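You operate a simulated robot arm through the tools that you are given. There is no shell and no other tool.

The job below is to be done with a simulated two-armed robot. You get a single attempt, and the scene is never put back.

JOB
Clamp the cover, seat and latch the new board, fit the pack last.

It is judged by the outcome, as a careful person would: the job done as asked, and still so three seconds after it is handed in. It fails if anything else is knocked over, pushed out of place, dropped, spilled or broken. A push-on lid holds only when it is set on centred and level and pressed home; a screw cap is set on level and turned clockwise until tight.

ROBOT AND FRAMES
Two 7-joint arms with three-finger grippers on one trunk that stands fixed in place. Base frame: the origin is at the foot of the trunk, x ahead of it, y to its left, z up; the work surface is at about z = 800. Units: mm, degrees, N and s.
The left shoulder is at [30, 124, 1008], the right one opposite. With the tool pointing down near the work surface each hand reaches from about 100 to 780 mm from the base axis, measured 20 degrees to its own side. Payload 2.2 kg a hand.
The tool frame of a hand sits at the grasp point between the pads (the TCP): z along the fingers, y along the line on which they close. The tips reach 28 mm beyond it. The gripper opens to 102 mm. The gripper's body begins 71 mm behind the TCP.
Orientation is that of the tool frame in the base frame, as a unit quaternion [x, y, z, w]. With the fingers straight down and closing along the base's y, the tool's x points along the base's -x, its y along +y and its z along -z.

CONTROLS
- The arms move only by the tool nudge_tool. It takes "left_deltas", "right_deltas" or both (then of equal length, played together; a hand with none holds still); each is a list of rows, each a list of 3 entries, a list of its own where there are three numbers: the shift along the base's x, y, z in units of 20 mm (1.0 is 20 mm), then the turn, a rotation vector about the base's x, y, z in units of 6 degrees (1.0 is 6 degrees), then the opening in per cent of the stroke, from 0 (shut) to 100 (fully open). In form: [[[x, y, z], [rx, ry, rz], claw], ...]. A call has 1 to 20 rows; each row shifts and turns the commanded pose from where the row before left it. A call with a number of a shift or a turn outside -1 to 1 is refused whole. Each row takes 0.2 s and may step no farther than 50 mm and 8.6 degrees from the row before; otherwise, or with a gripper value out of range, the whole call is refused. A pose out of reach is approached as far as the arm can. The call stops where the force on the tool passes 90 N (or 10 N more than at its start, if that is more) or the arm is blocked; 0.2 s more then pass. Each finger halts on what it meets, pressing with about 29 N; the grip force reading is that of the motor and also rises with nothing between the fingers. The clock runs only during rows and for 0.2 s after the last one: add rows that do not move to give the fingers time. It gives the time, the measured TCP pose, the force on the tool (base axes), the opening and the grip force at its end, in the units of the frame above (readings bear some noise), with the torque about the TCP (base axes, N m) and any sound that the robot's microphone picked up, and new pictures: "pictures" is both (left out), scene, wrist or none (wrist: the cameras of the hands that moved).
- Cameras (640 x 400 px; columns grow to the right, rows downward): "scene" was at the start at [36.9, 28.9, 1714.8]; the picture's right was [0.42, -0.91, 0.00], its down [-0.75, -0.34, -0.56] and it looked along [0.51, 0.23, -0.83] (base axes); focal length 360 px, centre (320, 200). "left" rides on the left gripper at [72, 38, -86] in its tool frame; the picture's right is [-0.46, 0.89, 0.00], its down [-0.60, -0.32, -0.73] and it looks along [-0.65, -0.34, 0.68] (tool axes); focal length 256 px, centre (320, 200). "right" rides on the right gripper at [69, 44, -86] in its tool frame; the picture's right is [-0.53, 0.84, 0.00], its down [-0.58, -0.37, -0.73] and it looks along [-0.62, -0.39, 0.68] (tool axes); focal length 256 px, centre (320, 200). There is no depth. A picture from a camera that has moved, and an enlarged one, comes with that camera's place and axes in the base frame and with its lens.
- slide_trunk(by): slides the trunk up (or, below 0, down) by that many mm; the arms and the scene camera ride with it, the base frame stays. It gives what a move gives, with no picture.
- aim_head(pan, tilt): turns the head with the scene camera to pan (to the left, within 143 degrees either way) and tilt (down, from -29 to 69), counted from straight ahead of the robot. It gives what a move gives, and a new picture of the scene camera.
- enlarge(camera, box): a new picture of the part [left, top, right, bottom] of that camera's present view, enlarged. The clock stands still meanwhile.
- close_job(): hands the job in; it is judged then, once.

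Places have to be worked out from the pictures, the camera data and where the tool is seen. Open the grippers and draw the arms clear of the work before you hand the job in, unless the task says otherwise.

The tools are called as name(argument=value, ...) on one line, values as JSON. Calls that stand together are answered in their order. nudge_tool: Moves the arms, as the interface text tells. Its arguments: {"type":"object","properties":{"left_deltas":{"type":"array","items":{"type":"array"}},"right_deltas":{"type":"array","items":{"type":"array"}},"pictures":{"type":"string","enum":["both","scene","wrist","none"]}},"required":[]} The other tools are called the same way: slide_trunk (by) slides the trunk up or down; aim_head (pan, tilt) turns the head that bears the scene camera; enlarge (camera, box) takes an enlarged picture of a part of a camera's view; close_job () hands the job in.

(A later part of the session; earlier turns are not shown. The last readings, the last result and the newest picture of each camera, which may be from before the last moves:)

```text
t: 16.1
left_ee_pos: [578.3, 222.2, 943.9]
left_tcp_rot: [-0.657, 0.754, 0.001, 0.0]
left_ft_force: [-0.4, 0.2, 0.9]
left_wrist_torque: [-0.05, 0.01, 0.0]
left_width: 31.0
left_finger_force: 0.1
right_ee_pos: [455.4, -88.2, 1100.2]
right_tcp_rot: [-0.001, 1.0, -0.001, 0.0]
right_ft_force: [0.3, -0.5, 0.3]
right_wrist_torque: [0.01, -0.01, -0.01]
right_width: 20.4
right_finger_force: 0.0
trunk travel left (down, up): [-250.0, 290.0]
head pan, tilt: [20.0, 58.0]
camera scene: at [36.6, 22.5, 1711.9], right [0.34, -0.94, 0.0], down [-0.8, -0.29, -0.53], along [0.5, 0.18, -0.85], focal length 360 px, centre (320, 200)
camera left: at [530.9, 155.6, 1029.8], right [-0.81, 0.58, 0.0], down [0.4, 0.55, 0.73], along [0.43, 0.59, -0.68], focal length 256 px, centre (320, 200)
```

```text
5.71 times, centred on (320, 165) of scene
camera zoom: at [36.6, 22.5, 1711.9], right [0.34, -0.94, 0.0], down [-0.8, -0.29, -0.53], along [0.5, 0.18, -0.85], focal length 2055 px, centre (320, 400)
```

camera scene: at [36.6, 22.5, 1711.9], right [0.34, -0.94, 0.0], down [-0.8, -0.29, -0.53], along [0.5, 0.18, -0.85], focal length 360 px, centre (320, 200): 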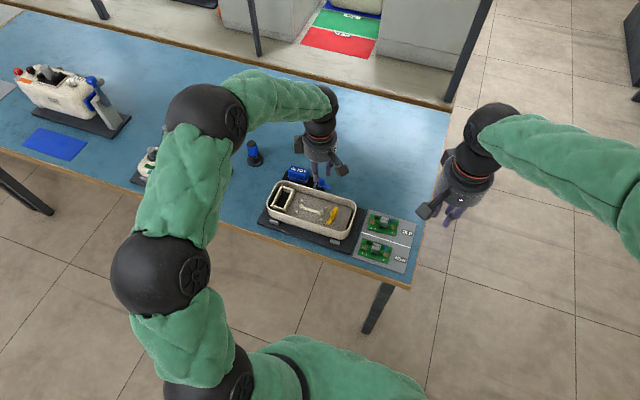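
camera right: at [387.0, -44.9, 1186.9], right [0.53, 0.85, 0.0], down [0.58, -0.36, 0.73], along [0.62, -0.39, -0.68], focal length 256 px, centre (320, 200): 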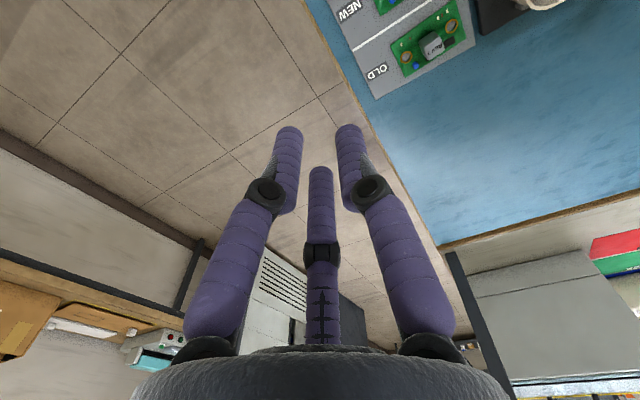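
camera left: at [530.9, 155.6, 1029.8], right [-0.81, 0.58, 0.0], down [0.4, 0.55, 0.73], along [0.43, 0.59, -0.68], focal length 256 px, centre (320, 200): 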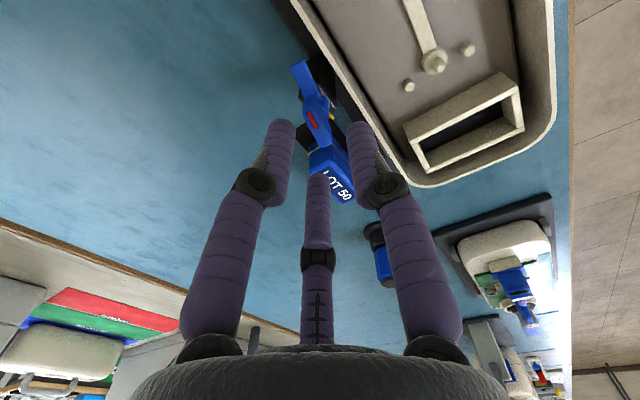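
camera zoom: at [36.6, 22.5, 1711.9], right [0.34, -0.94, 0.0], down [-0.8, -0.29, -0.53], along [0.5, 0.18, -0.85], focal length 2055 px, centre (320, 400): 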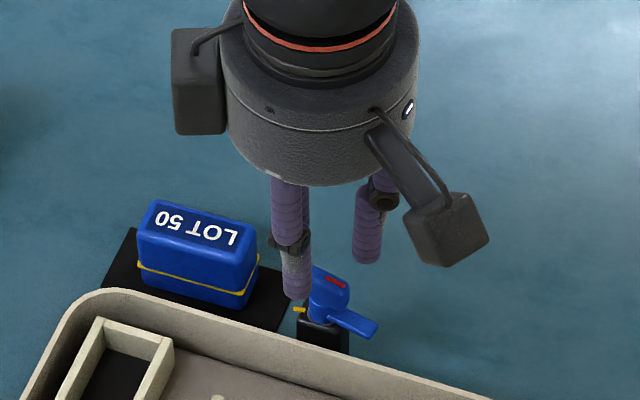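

In the wrist view the lever head is ~2 mm toward −y of the tool axis and angled about 256°. I'll correct by −6° yaw and −2 mm, then come down around the head with the fingers still apart.

nudge_tool(left_deltas=[[[0, -0.1, -0.4], [0, 0, -1], 30], [[0, 0, -0.4], [0, 0, 0], 30], [[0, 0, -0.4], [0, 0, 0], 30], [[0, 0, -0.4], [0, 0, 0], 30], [[0, 0, 0], [0, 0, 0], 30]], pictures="wrist")

enlarge(camera="left", box=[240, 30, 400, 150])

enlarge(camera="scene", box=[290, 150, 350, 200])

```text
t: 17.2
left_ee_pos: [580.1, 220.1, 911.2]
left_tcp_rot: [-0.615, 0.788, 0.0, 0.0]
left_ft_force: [0.0, -0.5, -0.4]
left_wrist_torque: [0.02, -0.01, 0.02]
left_width: 30.5
left_finger_force: 0.0
right_ee_pos: [456.2, -87.8, 1100.4]
right_tcp_rot: [-0.001, 1.0, 0.001, 0.0]
right_ft_force: [0.4, 0.5, 0.1]
right_wrist_torque: [0.02, -0.03, -0.02]
right_width: 20.4
right_finger_force: 0.0
trunk travel left (down, up): [-250.0, 290.0]
head pan, tilt: [20.0, 58.0]
camera left: at [524.9, 158.5, 997.3], right [-0.75, 0.66, 0.0], down [0.45, 0.51, 0.73], along [0.49, 0.55, -0.68], focal length 256 px, centre (320, 200)
```

left: 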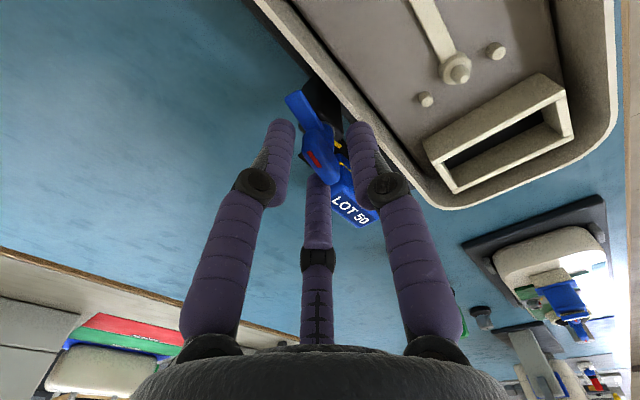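

```text
3.33 times, centred on (320, 90) of left
camera zoom: at [524.9, 158.5, 997.3], right [-0.75, 0.66, 0.0], down [0.45, 0.51, 0.73], along [0.49, 0.55, -0.68], focal length 853 px, centre (320, 567)
```

zoom: 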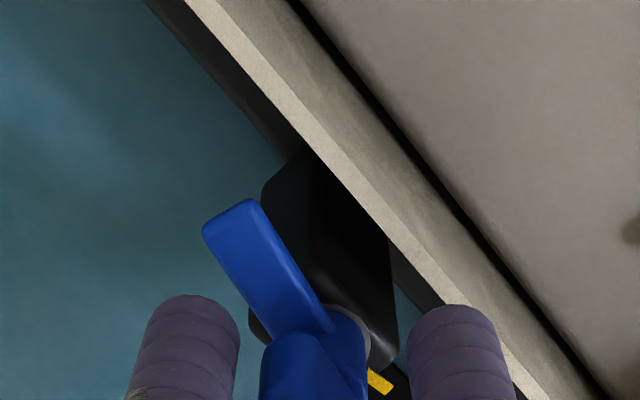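

```text
8.00 times, centred on (320, 175) of scene
camera zoom: at [36.7, 22.5, 1711.9], right [0.34, -0.94, 0.0], down [-0.8, -0.29, -0.53], along [0.5, 0.18, -0.85], focal length 2877 px, centre (320, 400)
```

zoom: 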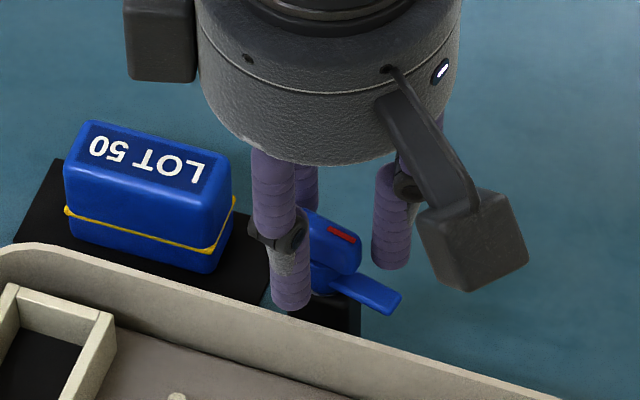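

The head is between the fingers. Closing now to see what width it grips at.

nudge_tool(left_deltas=[[[0, 0, 0], [0, 0, 0], 0], [[0, 0, 0], [0, 0, 0], 0], [[0, 0, 0], [0, 0, 0], 0]], pictures="wrist")

enlarge(camera="scene", box=[290, 150, 350, 200])

```text
t: 18.1
left_ee_pos: [582.9, 219.1, 913.1]
left_tcp_rot: [-0.616, 0.788, -0.001, 0.002]
left_ft_force: [19.5, -4.2, 6.1]
left_wrist_torque: [-0.18, -0.19, 0.0]
left_width: 17.3
left_finger_force: 43.3
right_ee_pos: [457.3, -88.2, 1099.4]
right_tcp_rot: [0.0, 1.0, 0.001, 0.0]
right_ft_force: [1.2, 0.0, -0.4]
right_wrist_torque: [-0.05, -0.04, -0.02]
right_width: 20.3
right_finger_force: 0.1
trunk travel left (down, up): [-250.0, 290.0]
head pan, tilt: [20.0, 58.0]
camera left: at [527.9, 158.3, 998.3], right [-0.75, 0.66, 0.0], down [0.45, 0.51, 0.73], along [0.49, 0.55, -0.68], focal length 256 px, centre (320, 200)
```

left: 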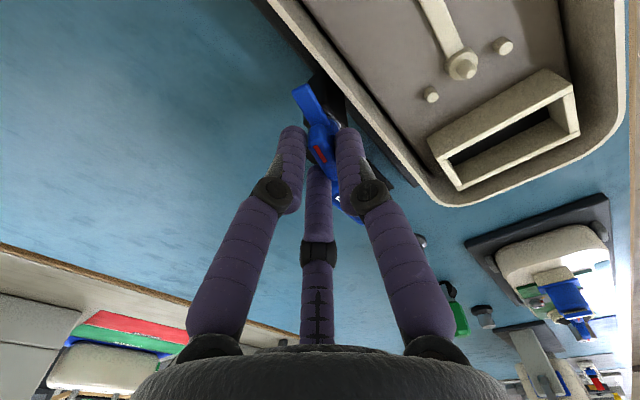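

```text
8.00 times, centred on (320, 175) of scene
camera zoom: at [38.9, 22.0, 1711.9], right [0.34, -0.94, 0.0], down [-0.8, -0.29, -0.53], along [0.5, 0.18, -0.85], focal length 2877 px, centre (320, 400)
```

zoom: 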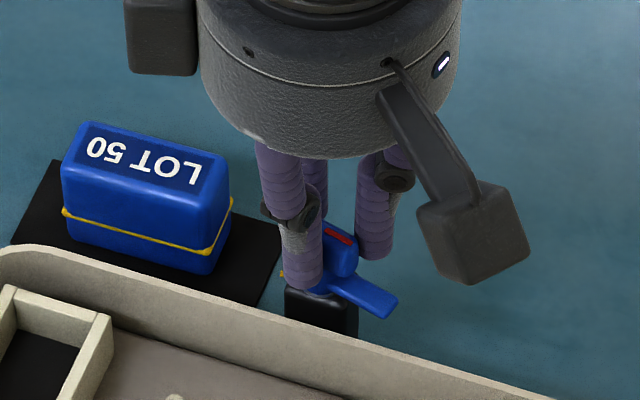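

It grips at 17 mm — two-sided contact confirmed. There's a +x side force of 19 N, so the axis is ~3 mm further +x; I'll shift that way and begin turning clockwise, watching the torque.

nudge_tool(left_deltas=[[[0.15, 0, 0], [0, 0, 0], 0], [[0, 0, 0], [0, 0, -0.7], 0], [[0, 0, 0], [0, 0, -0.7], 0], [[0, 0, 0], [0, 0, -0.7], 0], [[0, 0, 0], [0, 0, -0.7], 0]], pictures="wrist")

enlarge(camera="scene", box=[290, 150, 350, 200])

```text
t: 19.2
left_ee_pos: [582.1, 218.4, 912.9]
left_tcp_rot: [-0.494, 0.869, 0.0, 0.0]
left_ft_force: [12.4, -7.2, 14.1]
left_wrist_torque: [-0.22, -0.11, 0.03]
left_width: 17.3
left_finger_force: 42.7
right_ee_pos: [455.9, -89.0, 1100.2]
right_tcp_rot: [-0.001, 1.0, 0.001, 0.0]
right_ft_force: [-0.2, 0.4, 0.4]
right_wrist_torque: [0.0, 0.01, -0.01]
right_width: 20.7
right_finger_force: 0.0
trunk travel left (down, up): [-250.0, 290.0]
head pan, tilt: [20.0, 58.0]
camera left: at [512.5, 175.6, 998.4], right [-0.52, 0.85, 0.0], down [0.58, 0.36, 0.73], along [0.62, 0.38, -0.68], focal length 256 px, centre (320, 200)
```

left: 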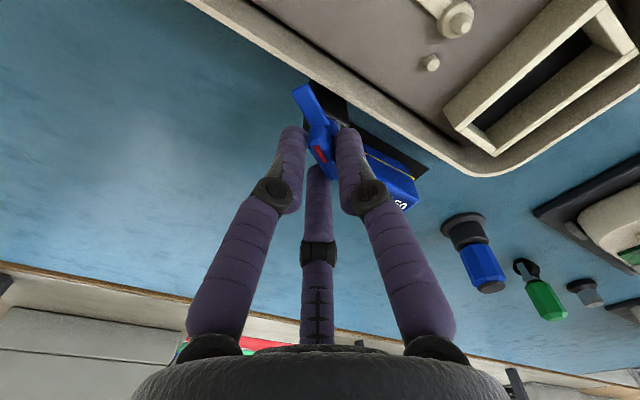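

```text
8.00 times, centred on (320, 175) of scene
camera zoom: at [37.0, 21.1, 1712.0], right [0.34, -0.94, 0.0], down [-0.8, -0.29, -0.53], along [0.5, 0.18, -0.85], focal length 2877 px, centre (320, 400)
```

zoom: 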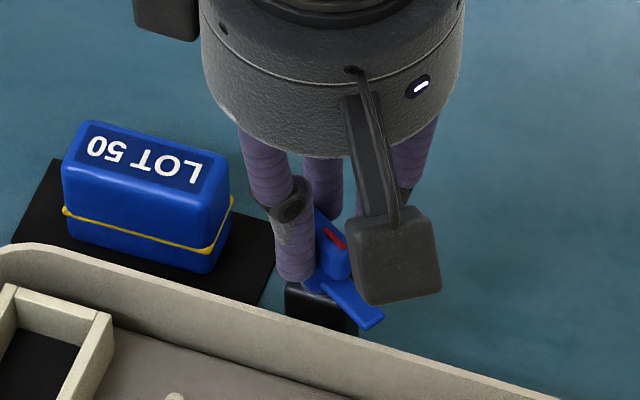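

The lever is turning freely toward the cover. I continue clockwise.

nudge_tool(left_deltas=[[[0, 0, 0], [0, 0, -0.8], 0], [[0, 0, 0], [0, 0, -0.8], 0], [[0, 0, 0], [0, 0, -0.8], 0], [[0, 0, 0], [0, 0, -0.8], 0], [[0, 0, 0], [0, 0, -0.8], 0], [[0, 0, 0], [0, 0, -0.8], 0], [[0, 0, 0], [0, 0, -0.8], 0]], pictures="wrist")

enlarge(camera="scene", box=[290, 150, 350, 200])

```text
t: 20.9
left_ee_pos: [580.4, 217.3, 912.5]
left_tcp_rot: [-0.221, 0.975, 0.002, 0.0]
left_ft_force: [4.8, -17.0, 13.8]
left_wrist_torque: [-0.15, -0.46, 0.0]
left_width: 17.2
left_finger_force: 43.1
right_ee_pos: [455.4, -89.5, 1100.0]
right_tcp_rot: [0.001, 1.0, 0.001, -0.001]
right_ft_force: [0.3, -0.1, -0.3]
right_wrist_torque: [0.0, 0.02, -0.03]
right_width: 20.3
right_finger_force: 0.1
trunk travel left (down, up): [-250.0, 290.0]
head pan, tilt: [20.0, 58.0]
camera left: at [499.0, 219.7, 998.5], right [0.04, 1.0, 0.0], down [0.68, -0.03, 0.73], along [0.73, -0.03, -0.68], focal length 256 px, centre (320, 200)
```

left: 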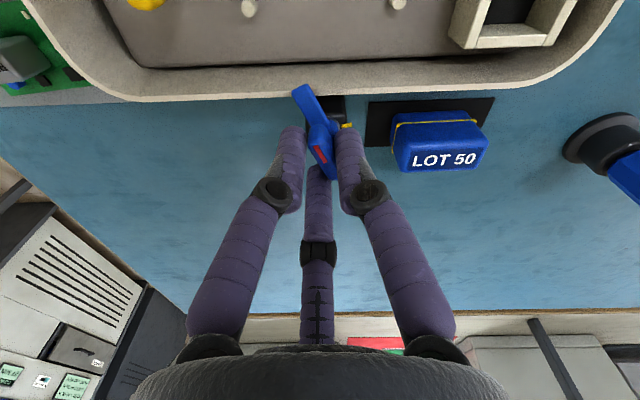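

```text
8.00 times, centred on (320, 175) of scene
camera zoom: at [35.9, 19.8, 1712.0], right [0.34, -0.94, 0.0], down [-0.8, -0.29, -0.53], along [0.5, 0.18, -0.85], focal length 2877 px, centre (320, 400)
```

zoom: 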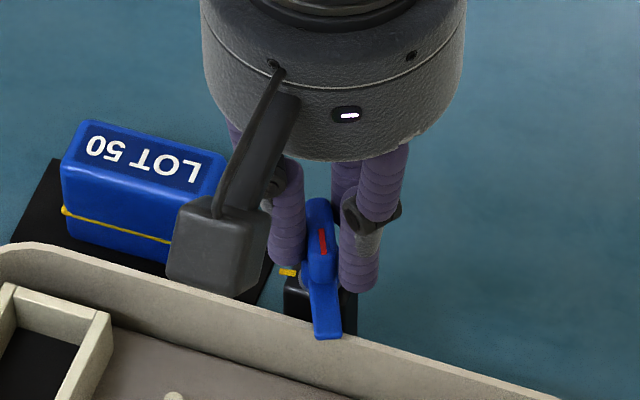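

Blade is now swinging over the rim, with a −y side load of 17 N; I'll ease −2 mm in y and keep turning.

nudge_tool(left_deltas=[[[0, -0.1, 0], [0, 0, -0.4], 0], [[0, 0, 0], [0, 0, -0.7], 0], [[0, 0, 0], [0, 0, -0.7], 0], [[0, 0, 0], [0, 0, -0.7], 0]], pictures="wrist")

enlarge(camera="scene", box=[290, 150, 350, 200])

```text
t: 21.9
left_ee_pos: [579.8, 216.4, 912.4]
left_tcp_rot: [-0.093, 0.996, 0.0, 0.0]
left_ft_force: [-6.4, -6.8, 10.6]
left_wrist_torque: [0.13, -0.91, 0.04]
left_width: 17.6
left_finger_force: 43.0
right_ee_pos: [454.2, -88.5, 1100.4]
right_tcp_rot: [-0.001, 1.0, 0.001, 0.0]
right_ft_force: [0.1, -0.6, 0.4]
right_wrist_torque: [-0.02, 0.0, 0.03]
right_width: 20.5
right_finger_force: 0.0
trunk travel left (down, up): [-250.0, 290.0]
head pan, tilt: [20.0, 58.0]
camera left: at [501.6, 240.3, 998.6], right [0.29, 0.96, 0.0], down [0.65, -0.2, 0.73], along [0.7, -0.21, -0.68], focal length 256 px, centre (320, 200)
```

left: 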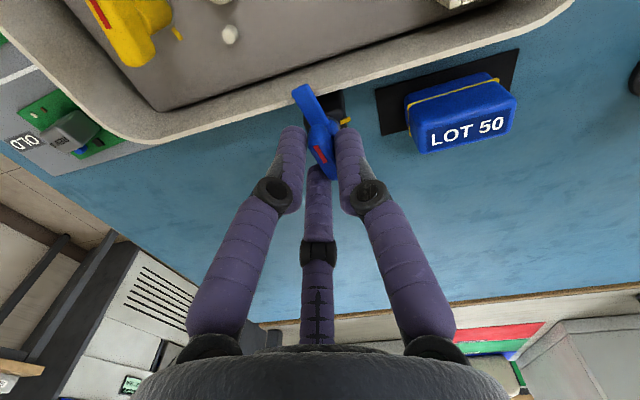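

```text
8.00 times, centred on (320, 175) of scene
camera zoom: at [34.6, 21.4, 1712.0], right [0.34, -0.94, 0.0], down [-0.8, -0.29, -0.53], along [0.5, 0.18, -0.85], focal length 2877 px, centre (320, 400)
```

zoom: 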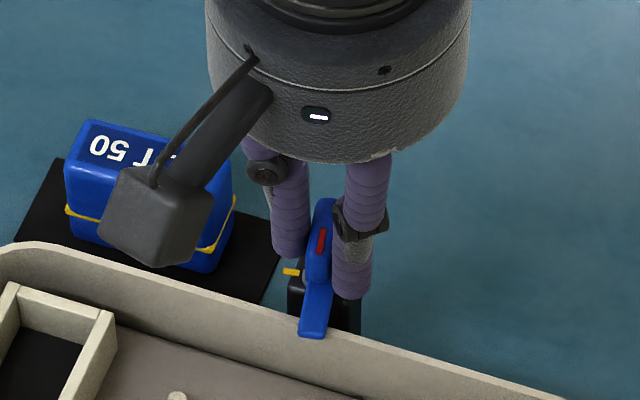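

About 10–12° remain for the blade to be square to the rim. I continue in small steps and watch torque and sound.

nudge_tool(left_deltas=[[[-0.05, 0, 0], [0, 0, -0.6], 0], [[0, 0, 0], [0, 0, -0.6], 0], [[0, 0, 0], [0, 0, -0.6], 0]], pictures="wrist")

enlarge(camera="scene", box=[290, 150, 350, 200])

```text
t: 22.6
left_ee_pos: [580.0, 217.1, 911.9]
left_tcp_rot: [0.002, 1.0, 0.0, -0.001]
left_ft_force: [-7.0, -5.6, 7.3]
left_wrist_torque: [-0.06, -0.1, 0.16]
left_width: 17.7
left_finger_force: 42.9
right_ee_pos: [453.7, -87.7, 1100.9]
right_tcp_rot: [-0.001, 1.0, 0.001, 0.0]
right_ft_force: [0.9, -0.4, 0.3]
right_wrist_torque: [0.02, 0.0, -0.04]
right_width: 20.1
right_finger_force: 0.2
trunk travel left (down, up): [-250.0, 290.0]
head pan, tilt: [20.0, 58.0]
camera left: at [506.7, 254.5, 998.5], right [0.47, 0.88, 0.0], down [0.6, -0.32, 0.73], along [0.65, -0.34, -0.68], focal length 256 px, centre (320, 200)
```

left: 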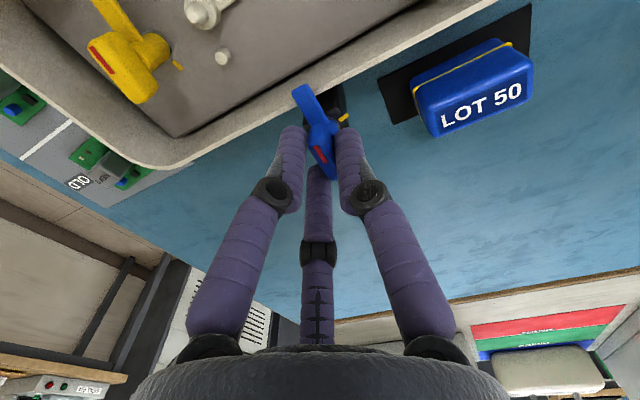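

```text
8.00 times, centred on (320, 175) of scene
camera zoom: at [35.0, 21.7, 1712.0], right [0.34, -0.94, 0.0], down [-0.8, -0.29, -0.53], along [0.5, 0.18, -0.85], focal length 2877 px, centre (320, 400)
```

zoom: 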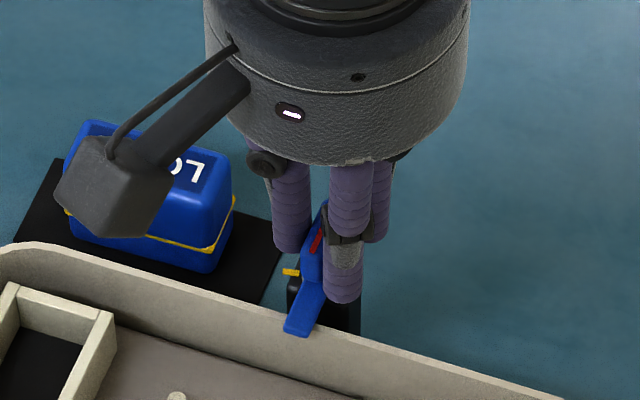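

The blade now points −x, square across the rim, with torque starting to rise. I'll press a few more degrees to feel whether there's a stop or click.

nudge_tool(left_deltas=[[[0, 0, 0], [0, 0, -0.4], 0], [[0, 0, 0], [0, 0, -0.4], 0]], pictures="none")

```text
t: 23.2
left_ee_pos: [579.0, 215.3, 913.2]
left_tcp_rot: [0.043, 0.999, 0.0, -0.001]
left_ft_force: [-6.7, -6.0, 6.1]
left_wrist_torque: [-0.22, 0.88, 1.45]
left_width: 18.4
left_finger_force: 44.1
right_ee_pos: [455.3, -87.4, 1100.1]
right_tcp_rot: [0.0, 1.0, 0.001, 0.0]
right_ft_force: [-0.2, 0.0, -0.1]
right_wrist_torque: [0.03, -0.02, -0.07]
right_width: 20.6
right_finger_force: 0.0
trunk travel left (down, up): [-250.0, 290.0]
head pan, tilt: [20.0, 58.0]
```

Torque jumped to 1.45 N·m — the end stop. The clamp is fully closed; I'll open and lift away, then look.

nudge_tool(left_deltas=[[[0, 0, 0], [0, 0, 0.4], 0], [[0, 0, 0], [0, 0, 0], 40], [[0, 0, 0], [0, 0, 0], 40], [[0, 0, 0.5], [0, 0, 0], 40], [[0, 0, 1], [0, 0, 0], 40], [[0, 0, 1], [0, 0, 0], 40], [[0, 0.5, 1], [0, 0, 0], 60], [[-0.5, 1, 1], [0, 0, 0], 100], [[-0.5, 1, 1], [0, 0, 0], 100], [[-0.5, 1, 0], [0, 0, 0], 100], [[-0.5, 1, 0], [0, 0, 0], 100], [[-0.5, 1, 0], [0, 0, 0], 100], [[-0.5, 1, 0], [0, 0, 0], 100], [[-0.5, 1, 0], [0, 0, 0], 100], [[-0.5, 1, 0], [0, 0, 0], 100]], pictures="both")

enlarge(camera="scene", box=[290, 160, 350, 210])

```text
t: 26.4
left_ee_pos: [500.4, 387.1, 1020.5]
left_tcp_rot: [0.022, 1.0, 0.0, 0.0]
left_ft_force: [-0.1, 0.9, -0.4]
left_wrist_torque: [-0.01, -0.01, -0.02]
left_width: 101.8
left_finger_force: 0.0
right_ee_pos: [455.7, -88.5, 1100.3]
right_tcp_rot: [-0.001, 1.0, 0.0, 0.0]
right_ft_force: [-0.3, 0.3, -1.0]
right_wrist_torque: [-0.03, -0.02, 0.01]
right_width: 20.5
right_finger_force: 0.0
trunk travel left (down, up): [-250.0, 290.0]
head pan, tilt: [20.0, 58.0]
camera scene: at [36.4, 23.1, 1711.9], right [0.34, -0.94, 0.0], down [-0.8, -0.29, -0.53], along [0.5, 0.18, -0.85], focal length 360 px, centre (320, 200)
camera left: at [430.4, 427.9, 1106.6], right [0.5, 0.86, 0.0], down [0.59, -0.34, 0.73], along [0.63, -0.37, -0.68], focal length 256 px, centre (320, 200)
```

scene: 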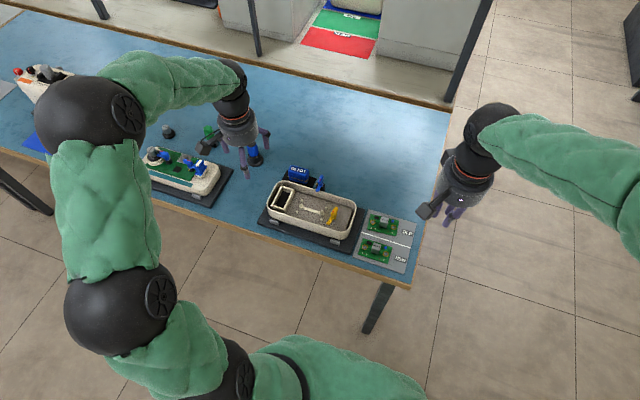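
left: 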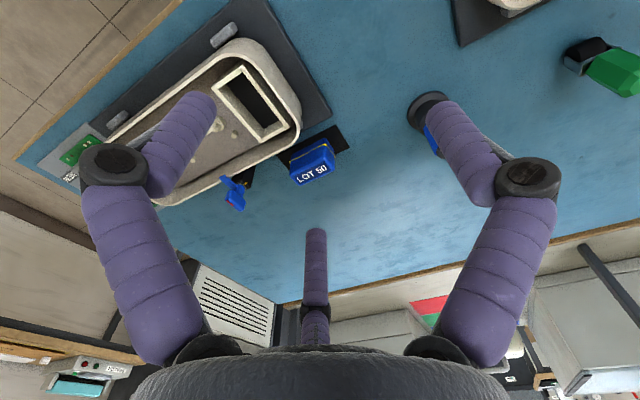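

```text
8.00 times, centred on (320, 185) of scene
camera zoom: at [36.4, 23.1, 1711.9], right [0.34, -0.94, 0.0], down [-0.8, -0.29, -0.53], along [0.5, 0.18, -0.85], focal length 2877 px, centre (320, 320)
```

zoom: 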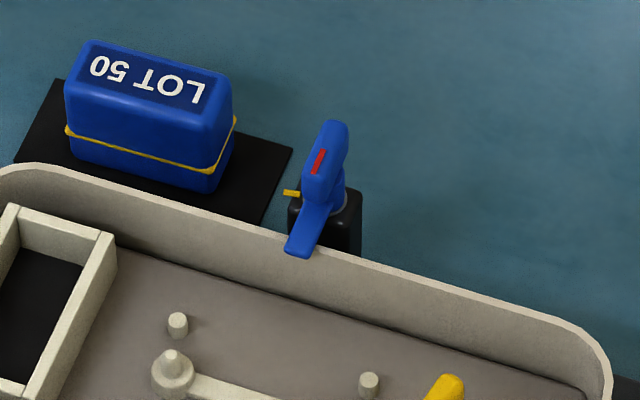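

The clamp blade now lies across the cover's rim. Next is the NEW (REV 5) board: hole centres at about (466.7, 49) and (466.7, −11); pegs at (506.4, 249) and (506.4, 189). I'll bring the right hand over the board's grey cube, turned 90° so it closes along x.

nudge_tool(right_deltas=[[[0.04, 0.355, -0.465], [0, 0, 1], 50], [[0.04, 0.355, -0.465], [0, 0, 1], 50], [[0.04, 0.355, -0.465], [0, 0, 1], 50], [[0.04, 0.355, -0.465], [0, 0, 1], 50], [[0.04, 0.355, -0.465], [0, 0, 1], 50], [[0.04, 0.355, -0.465], [0, 0, 1], 50], [[0.04, 0.355, -0.465], [0, 0, 1], 50], [[0.04, 0.355, -0.465], [0, 0, 1], 50], [[0.04, 0.355, -0.465], [0, 0, 1], 50], [[0.04, 0.355, -0.465], [0, 0, 1], 50], [[0.04, 0.355, -0.465], [0, 0, 1], 50], [[0.04, 0.355, -0.465], [0, 0, 1], 50], [[0.04, 0.355, -0.465], [0, 0, 1], 50], [[0.04, 0.355, -0.465], [0, 0, 1], 50], [[0.04, 0.355, -0.465], [0, 0, 1], 50], [[0, 0, 0], [0, 0, 0], 50]], pictures="both")

enlarge(camera="right", box=[240, 40, 400, 150])

enlarge(camera="scene", box=[345, 190, 425, 270])

```text
t: 29.9
left_ee_pos: [500.6, 386.5, 1019.5]
left_tcp_rot: [0.022, 1.0, 0.0, 0.0]
left_ft_force: [0.6, -0.6, -0.4]
left_wrist_torque: [-0.01, 0.0, 0.01]
left_width: 102.1
left_finger_force: 0.2
right_ee_pos: [468.8, 19.4, 960.5]
right_tcp_rot: [0.707, -0.707, 0.001, 0.0]
right_ft_force: [-0.1, 0.1, 0.6]
right_wrist_torque: [0.0, 0.02, -0.01]
right_width: 50.9
right_finger_force: 0.1
trunk travel left (down, up): [-250.0, 290.0]
head pan, tilt: [20.0, 58.0]
camera scene: at [36.6, 22.5, 1711.9], right [0.34, -0.94, 0.0], down [-0.8, -0.29, -0.53], along [0.5, 0.18, -0.85], focal length 360 px, centre (320, 200)
camera right: at [424.6, -51.2, 1046.9], right [-0.85, 0.53, 0.0], down [0.36, 0.58, 0.73], along [0.39, 0.62, -0.68], focal length 256 px, centre (320, 200)
```

scene: 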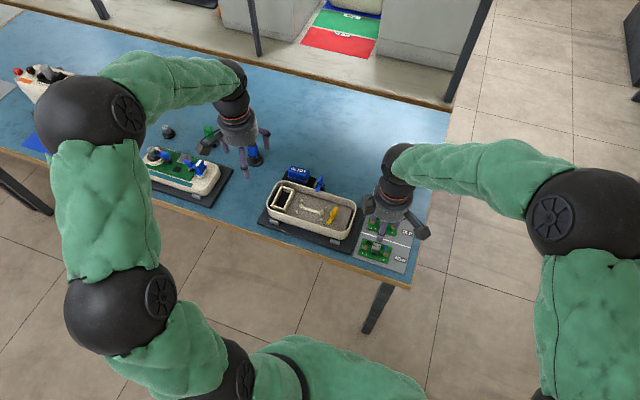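
right: 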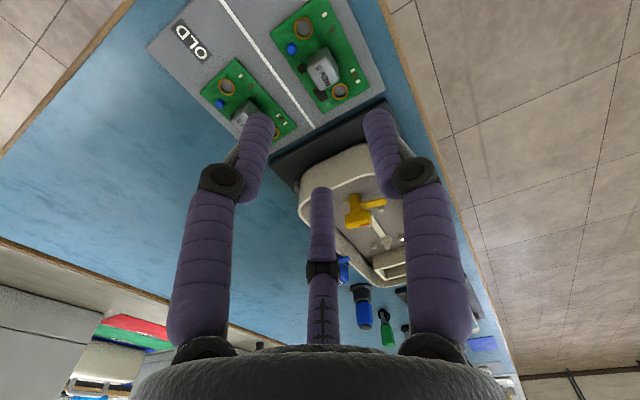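

```text
3.64 times, centred on (320, 95) of right
camera zoom: at [424.6, -51.2, 1046.9], right [-0.85, 0.53, 0.0], down [0.36, 0.58, 0.73], along [0.39, 0.62, -0.68], focal length 931 px, centre (320, 582)
```

zoom: 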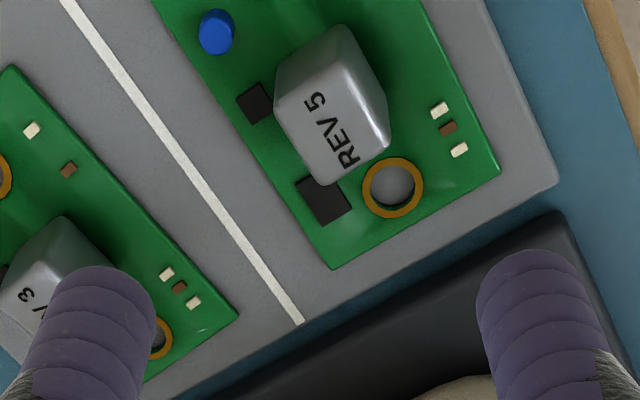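

```text
5.00 times, centred on (385, 230) of scene
camera zoom: at [36.6, 22.5, 1711.9], right [0.34, -0.94, 0.0], down [-0.8, -0.29, -0.53], along [0.5, 0.18, -0.85], focal length 1798 px, centre (-5, 50)
```

zoom: 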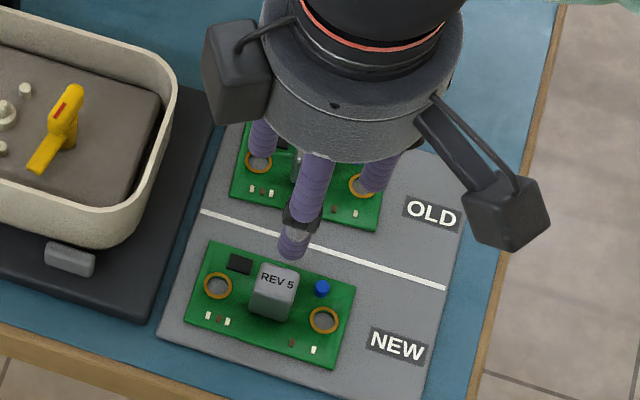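

I'll descend to just above the cube (tips still ~25 mm clear) and recheck alignment.

nudge_tool(right_deltas=[[[-0.05, 0.08, -1], [0, 0, 0], 50], [[0, 0, -1], [0, 0, 0], 50], [[0, 0, -1], [0, 0, 0], 50], [[0, 0, -1], [0, 0, 0], 50], [[0, 0, 0], [0, 0, 0], 50]], pictures="wrist")

enlarge(camera="right", box=[240, 10, 400, 120])

enlarge(camera="scene", box=[350, 215, 414, 265])

```text
t: 31.1
left_ee_pos: [500.1, 385.7, 1019.5]
left_tcp_rot: [0.023, 1.0, 0.0, 0.0]
left_ft_force: [-0.3, 0.4, -0.7]
left_wrist_torque: [-0.01, 0.0, -0.02]
left_width: 102.2
left_finger_force: 0.1
right_ee_pos: [467.1, 18.8, 879.3]
right_tcp_rot: [-0.707, 0.707, 0.001, 0.0]
right_ft_force: [-0.2, -0.5, 0.0]
right_wrist_torque: [0.0, 0.02, 0.02]
right_width: 51.1
right_finger_force: 0.0
trunk travel left (down, up): [-250.0, 290.0]
head pan, tilt: [20.0, 58.0]
camera right: at [423.1, -50.7, 966.4], right [-0.85, 0.53, 0.0], down [0.36, 0.58, 0.73], along [0.39, 0.62, -0.68], focal length 256 px, centre (320, 200)
```

right: 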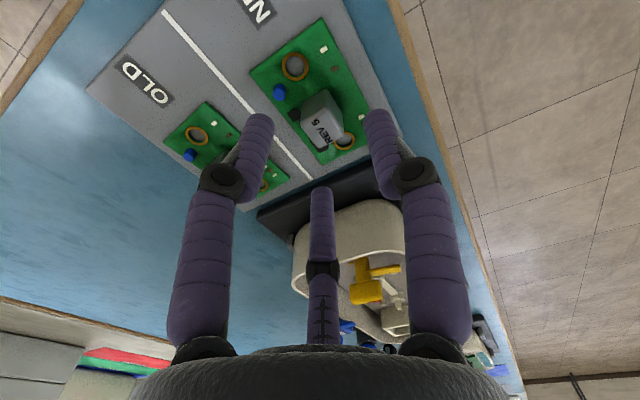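

```text
3.64 times, centred on (320, 65) of right
camera zoom: at [423.1, -50.7, 966.4], right [-0.85, 0.53, 0.0], down [0.36, 0.58, 0.73], along [0.39, 0.62, -0.68], focal length 931 px, centre (320, 691)
```

zoom: 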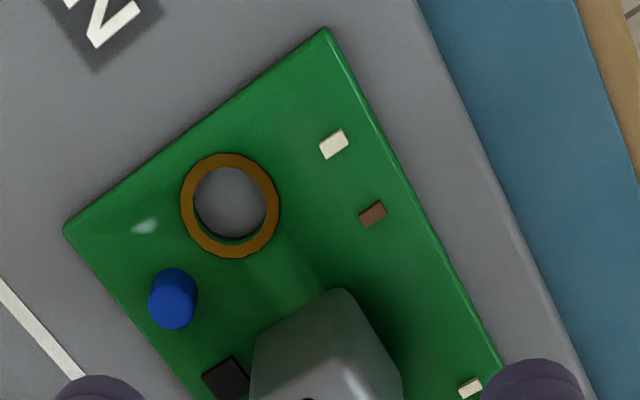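

```text
8.00 times, centred on (382, 240) of scene
camera zoom: at [36.4, 22.6, 1711.9], right [0.34, -0.94, 0.0], down [-0.8, -0.29, -0.53], along [0.5, 0.18, -0.85], focal length 2877 px, centre (-176, -120)
```

zoom: 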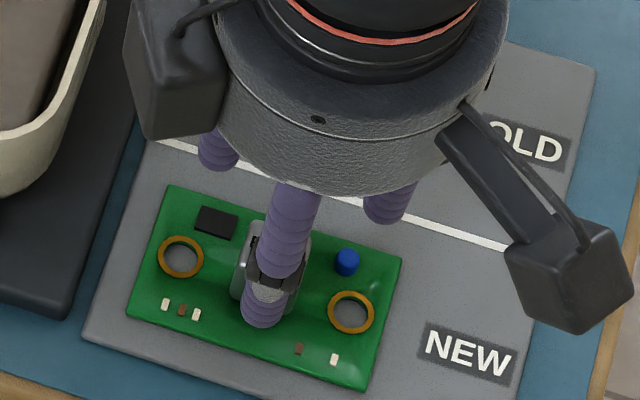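

enlarge(camera="right", box=[250, 60, 390, 160])

```text
4.00 times, centred on (320, 110) of right
camera zoom: at [423.1, -50.7, 966.4], right [-0.85, 0.53, 0.0], down [0.36, 0.58, 0.73], along [0.39, 0.62, -0.68], focal length 1024 px, centre (320, 560)
```

zoom: 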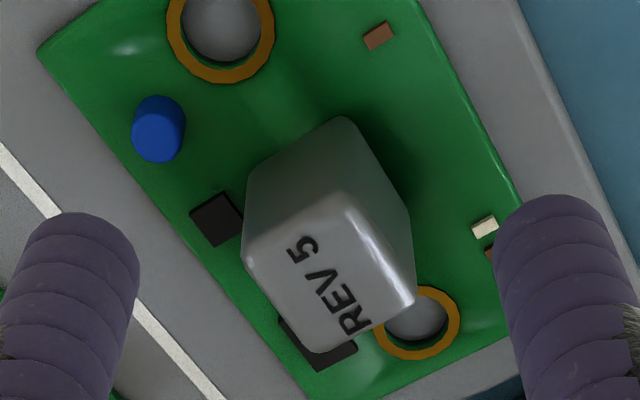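

Reconciling both views, the cube (top z≈831) is centred under the tool within ~1.5 mm. I'll descend so the tips are a few mm above the board and close on the cube.

nudge_tool(right_deltas=[[[0, -0.03, -0.6], [0, 0, 0], 50], [[0, 0, -0.6], [0, 0, 0], 50], [[0, 0, -0.6], [0, 0, 0], 50], [[0, 0, 0], [0, 0, 0], 50]], pictures="none")

enlarge(camera="scene", box=[350, 225, 414, 270])

enlarge(camera="right", box=[240, 60, 400, 170])

```text
t: 32.0
left_ee_pos: [502.2, 385.7, 1019.9]
left_tcp_rot: [0.022, 1.0, 0.0, 0.0]
left_ft_force: [-0.2, -0.9, -0.2]
left_wrist_torque: [0.01, 0.0, -0.01]
left_width: 102.0
left_finger_force: 0.1
right_ee_pos: [466.8, 18.2, 843.5]
right_tcp_rot: [0.708, -0.707, 0.0, 0.0]
right_ft_force: [0.0, -0.9, 0.4]
right_wrist_torque: [0.01, 0.01, 0.01]
right_width: 50.9
right_finger_force: 0.0
trunk travel left (down, up): [-250.0, 290.0]
head pan, tilt: [20.0, 58.0]
```

```text
8.89 times, centred on (382, 248) of scene
camera zoom: at [36.6, 22.7, 1711.9], right [0.34, -0.94, 0.0], down [-0.8, -0.29, -0.53], along [0.5, 0.18, -0.85], focal length 3197 px, centre (-231, -222)
```

zoom: 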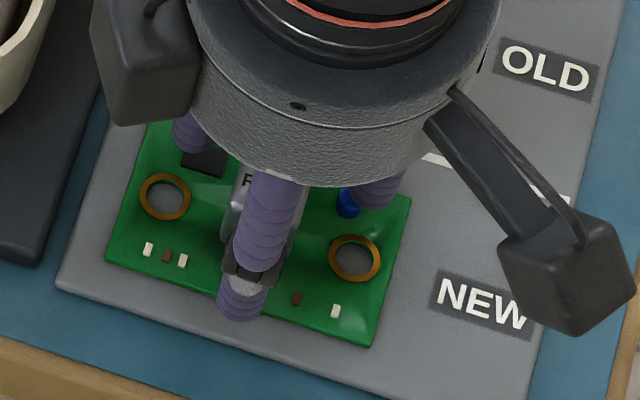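

```text
3.64 times, centred on (320, 115) of right
camera zoom: at [423.8, -50.6, 930.1], right [-0.85, 0.53, 0.0], down [0.36, 0.58, 0.73], along [0.39, 0.62, -0.68], focal length 931 px, centre (320, 509)
```

zoom: 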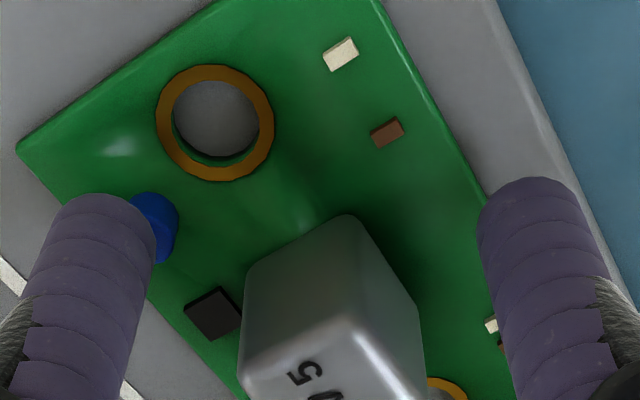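

No contact so far. Closing on the cube.

nudge_tool(right_deltas=[[[0, 0, 0], [0, 0, 0], 10], [[0, 0, 0], [0, 0, 0], 10], [[0, 0, 0], [0, 0, 0], 10]], pictures="none")

enlarge(camera="scene", box=[350, 225, 414, 270])

```text
t: 32.9
left_ee_pos: [501.2, 386.5, 1019.8]
left_tcp_rot: [0.023, 1.0, 0.001, 0.0]
left_ft_force: [-1.0, -0.8, -0.2]
left_wrist_torque: [0.0, -0.02, 0.02]
left_width: 102.0
left_finger_force: 0.0
right_ee_pos: [467.0, 20.4, 843.8]
right_tcp_rot: [0.707, -0.707, 0.0, 0.001]
right_ft_force: [-0.7, 0.8, 0.4]
right_wrist_torque: [-0.02, 0.0, -0.01]
right_width: 24.2
right_finger_force: 29.1
trunk travel left (down, up): [-250.0, 290.0]
head pan, tilt: [20.0, 58.0]
```

```text
8.89 times, centred on (382, 248) of scene
camera zoom: at [36.8, 22.7, 1711.9], right [0.34, -0.94, 0.0], down [-0.8, -0.29, -0.53], along [0.5, 0.18, -0.85], focal length 3197 px, centre (-231, -222)
```

zoom: 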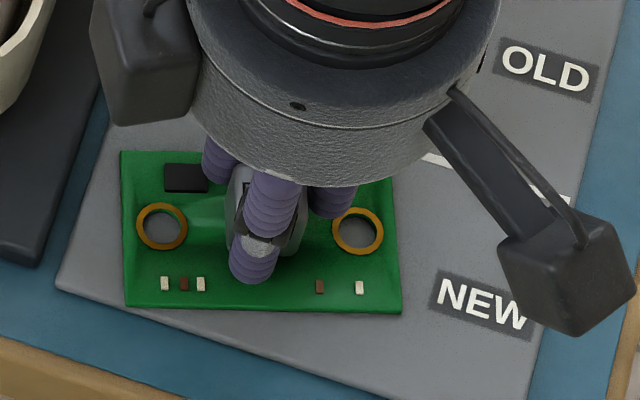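

The board swivelled about 20° as the grip closed. I'll look closely at how it is held before doing anything.

enlarge(camera="right", box=[220, 40, 420, 180])

enlarge(camera="scene", box=[358, 236, 394, 262])

enlarge(camera="left", box=[0, 60, 200, 220])

```text
2.86 times, centred on (320, 110) of right
camera zoom: at [423.8, -50.6, 930.2], right [-0.85, 0.53, 0.0], down [0.36, 0.58, 0.73], along [0.39, 0.62, -0.68], focal length 731 px, centre (320, 457)
```

zoom: 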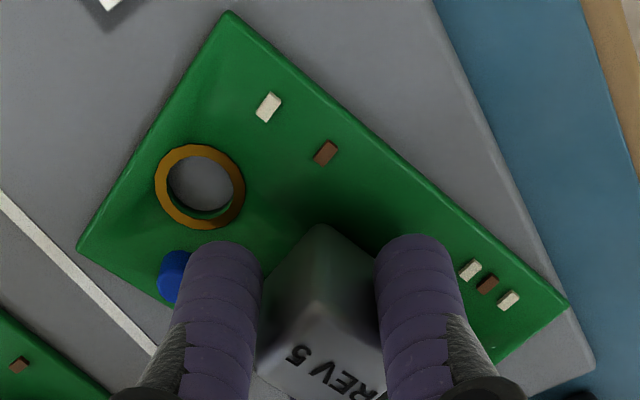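

```text
15.38 times, centred on (376, 249) of scene
camera zoom: at [36.8, 22.7, 1711.9], right [0.34, -0.94, 0.0], down [-0.8, -0.29, -0.53], along [0.5, 0.18, -0.85], focal length 5533 px, centre (-542, -554)
```

zoom: 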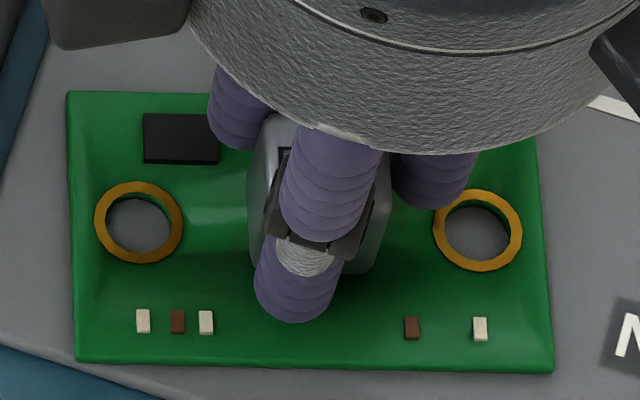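

```text
2.50 times, centred on (100, 140) of left
camera zoom: at [430.7, 427.5, 1106.5], right [0.5, 0.86, 0.0], down [0.59, -0.34, 0.73], along [0.63, -0.37, -0.68], focal length 640 px, centre (870, 350)
```

zoom: 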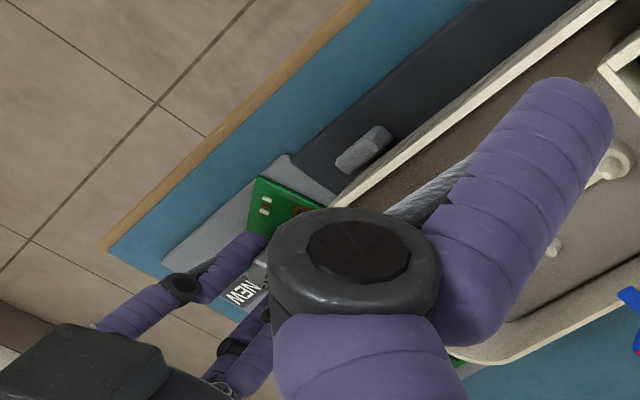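

The board is held with its centre unchanged at about (467, 19) but turned +18.5°. I can undo that by turning the hand; first I lift a bit and check it's held level and firm.

nudge_tool(right_deltas=[[[0, 0, 0.25], [0, 0, 0], 5], [[0, 0, 0.5], [0, 0, 0], 5], [[0, 0, 0.5], [0, 0, 0], 5], [[0, 0, 0.5], [0, 0, 0], 5], [[0, 0, 0.5], [0, 0, 0], 5], [[0, 0, 0], [0, 0, 0], 5]], pictures="both")

enlarge(camera="scene", box=[350, 210, 420, 260])

enlarge(camera="right", box=[220, 40, 420, 180])

```text
t: 34.2
left_ee_pos: [500.7, 386.3, 1019.9]
left_tcp_rot: [0.023, 1.0, 0.0, 0.0]
left_ft_force: [1.4, 0.4, 0.0]
left_wrist_torque: [0.03, -0.02, 0.01]
left_width: 102.2
left_finger_force: 0.1
right_ee_pos: [465.3, 21.2, 888.9]
right_tcp_rot: [0.708, -0.706, -0.001, 0.001]
right_ft_force: [-0.1, -0.7, -0.5]
right_wrist_torque: [-0.02, 0.03, 0.02]
right_width: 24.1
right_finger_force: 28.6
trunk travel left (down, up): [-250.0, 290.0]
head pan, tilt: [20.0, 58.0]
camera scene: at [37.0, 22.8, 1711.9], right [0.34, -0.94, 0.0], down [-0.8, -0.29, -0.53], along [0.5, 0.18, -0.85], focal length 360 px, centre (320, 200)
camera right: at [422.5, -49.6, 976.1], right [-0.85, 0.53, 0.0], down [0.36, 0.58, 0.73], along [0.39, 0.62, -0.68], focal length 256 px, centre (320, 200)
```

scene: 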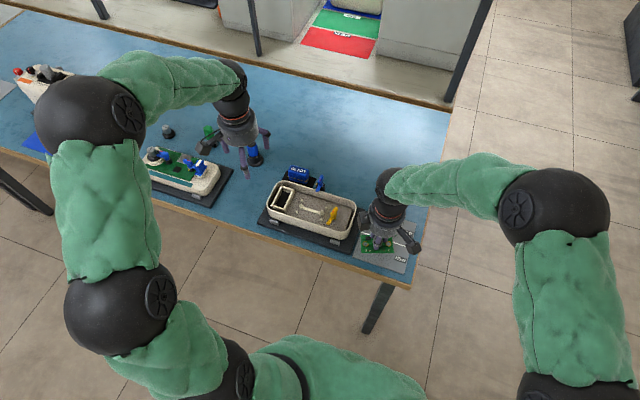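
right: 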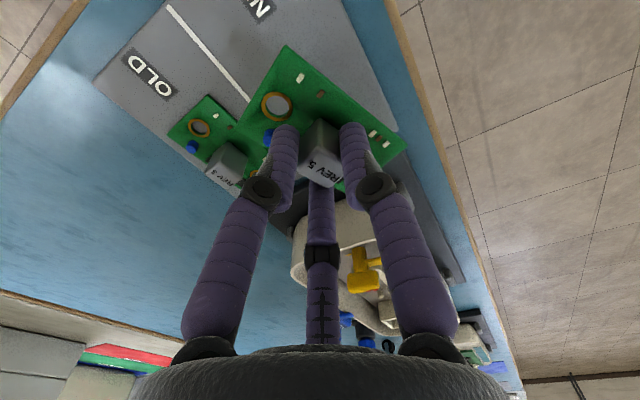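

```text
8.00 times, centred on (385, 235) of scene
camera zoom: at [37.0, 22.8, 1711.9], right [0.34, -0.94, 0.0], down [-0.8, -0.29, -0.53], along [0.5, 0.18, -0.85], focal length 2877 px, centre (-200, -80)
```

zoom: 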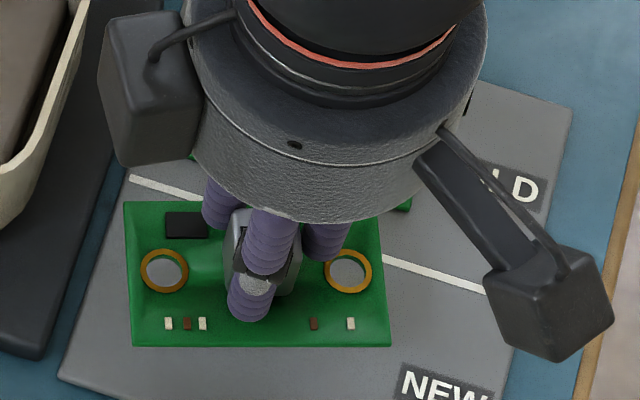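

```text
2.86 times, centred on (320, 110) of right
camera zoom: at [422.5, -49.6, 976.1], right [-0.85, 0.53, 0.0], down [0.36, 0.58, 0.73], along [0.39, 0.62, -0.68], focal length 731 px, centre (320, 457)
```

zoom: 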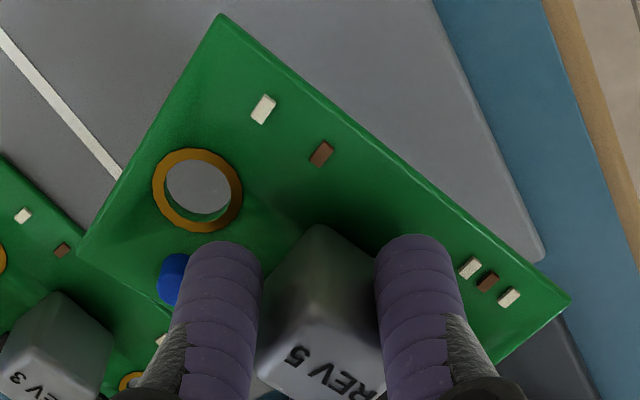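

Held level and firm. I'll raise it, carry it over the rim to above the pegs while turning the hand −18.5°, and pull the left hand back out of the way.

nudge_tool(right_deltas=[[[0, 0, 1], [0, 0, 0], 5], [[0, 0, 1], [0, 0, 0], 5], [[0, 0, 1], [0, 0, 0], 5], [[0, 0, 0.75], [0, 0, 0], 5], [[0.18, 0.9, 0], [0, 0, -0.44], 5], [[0.18, 0.9, 0], [0, 0, -0.44], 5], [[0.18, 0.9, 0], [0, 0, -0.44], 5], [[0.18, 0.9, 0], [0, 0, -0.44], 5], [[0.18, 0.9, 0], [0, 0, -0.44], 5], [[0.18, 0.9, 0], [0, 0, -0.44], 5], [[0.18, 0.9, 0], [0, 0, -0.44], 5], [[0.18, 0.9, 0], [0, 0, 0], 5], [[0.18, 0.9, 0], [0, 0, 0], 5], [[0.18, 0.9, 0], [0, 0, 0], 5], [[0.19, 1, 0], [0, 0, 0], 5], [[0, 0, 0], [0, 0, 0], 5]], left_deltas=[[[-0.25, 0.5, 0.2], [0, 0, 0], 100], [[-0.25, 0.5, 0.2], [0, 0, 0], 100], [[-0.25, 0.5, 0.2], [0, 0, 0], 100], [[-0.25, 0.5, 0.2], [0, 0, 0], 100], [[-0.25, 0.5, 0.2], [0, 0, 0], 100], [[-0.25, 0.5, 0.2], [0, 0, 0], 100], [[-0.25, 0.5, 0.2], [0, 0, 0], 100], [[-0.25, 0.5, 0.2], [0, 0, 0], 100], [[-0.25, 0.5, 0.2], [0, 0, 0], 100], [[-0.25, 0.5, 0.2], [0, 0, 0], 100], [[-0.25, 0.5, 0.2], [0, 0, 0], 100], [[-0.25, 0.5, 0.2], [0, 0, 0], 100], [[0, 0, 0], [0, 0, 0], 100], [[0, 0, 0], [0, 0, 0], 100], [[0, 0, 0], [0, 0, 0], 100], [[0, 0, 0], [0, 0, 0], 100]], pictures="both")

enlarge(camera="scene", box=[270, 160, 370, 235])

```text
t: 37.6
left_ee_pos: [441.8, 505.3, 1069.4]
left_tcp_rot: [0.022, 1.0, 0.0, 0.0]
left_ft_force: [0.3, -0.2, 0.9]
left_wrist_torque: [0.0, -0.01, 0.0]
left_width: 101.8
left_finger_force: 0.0
right_ee_pos: [505.3, 219.8, 965.0]
right_tcp_rot: [-0.585, 0.811, 0.0, 0.0]
right_ft_force: [0.4, -0.2, -0.5]
right_wrist_torque: [0.04, -0.01, 0.01]
right_width: 23.7
right_finger_force: 29.0
trunk travel left (down, up): [-250.0, 290.0]
head pan, tilt: [20.0, 58.0]
camera scene: at [36.6, 22.3, 1711.9], right [0.34, -0.94, 0.0], down [-0.8, -0.29, -0.53], along [0.5, 0.18, -0.85], focal length 360 px, centre (320, 200)
camera right: at [443.5, 167.8, 1052.3], right [-0.63, 0.77, 0.0], down [0.53, 0.43, 0.73], along [0.57, 0.46, -0.68], focal length 256 px, centre (320, 200)
camera left: at [370.6, 547.6, 1156.0], right [0.5, 0.86, 0.0], down [0.59, -0.34, 0.73], along [0.63, -0.37, -0.68], focal length 256 px, centre (320, 200)
```

scene: 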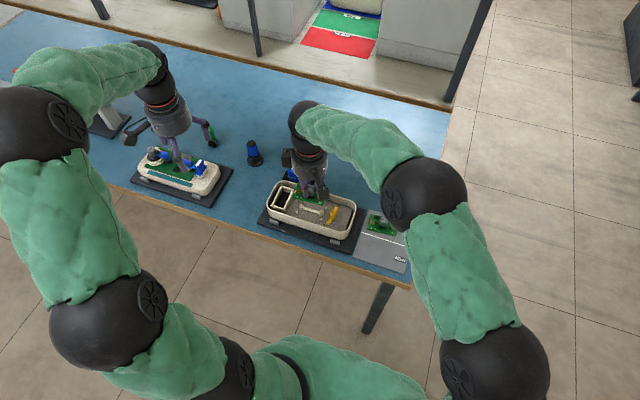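
right: 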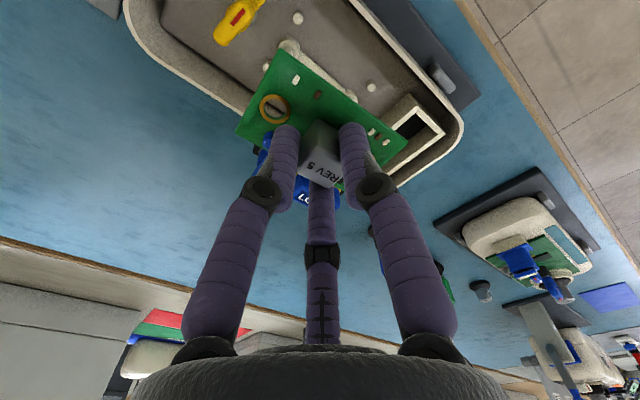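
left: 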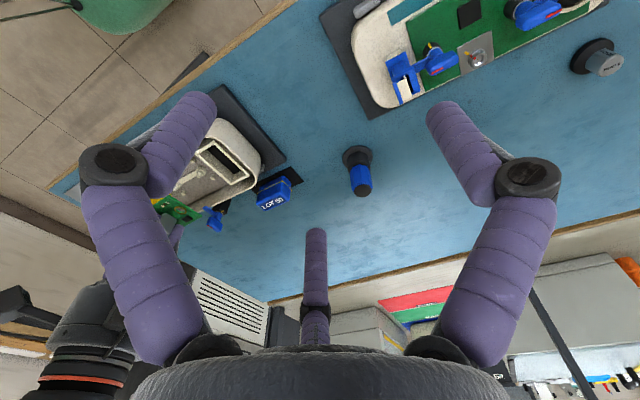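

```text
5.33 times, centred on (320, 198) of scene
camera zoom: at [36.6, 22.3, 1711.9], right [0.34, -0.94, 0.0], down [-0.8, -0.29, -0.53], along [0.5, 0.18, -0.85], focal length 1918 px, centre (320, 213)
```

zoom: 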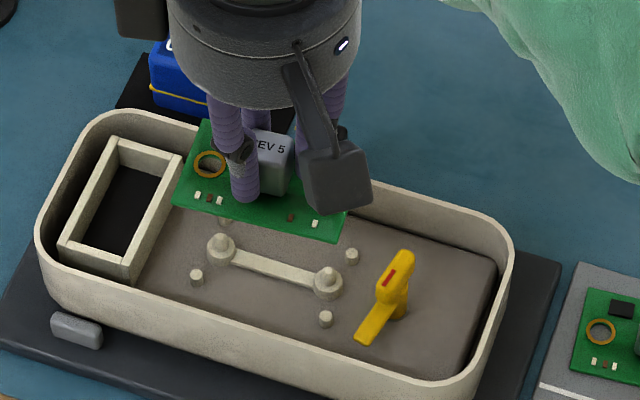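

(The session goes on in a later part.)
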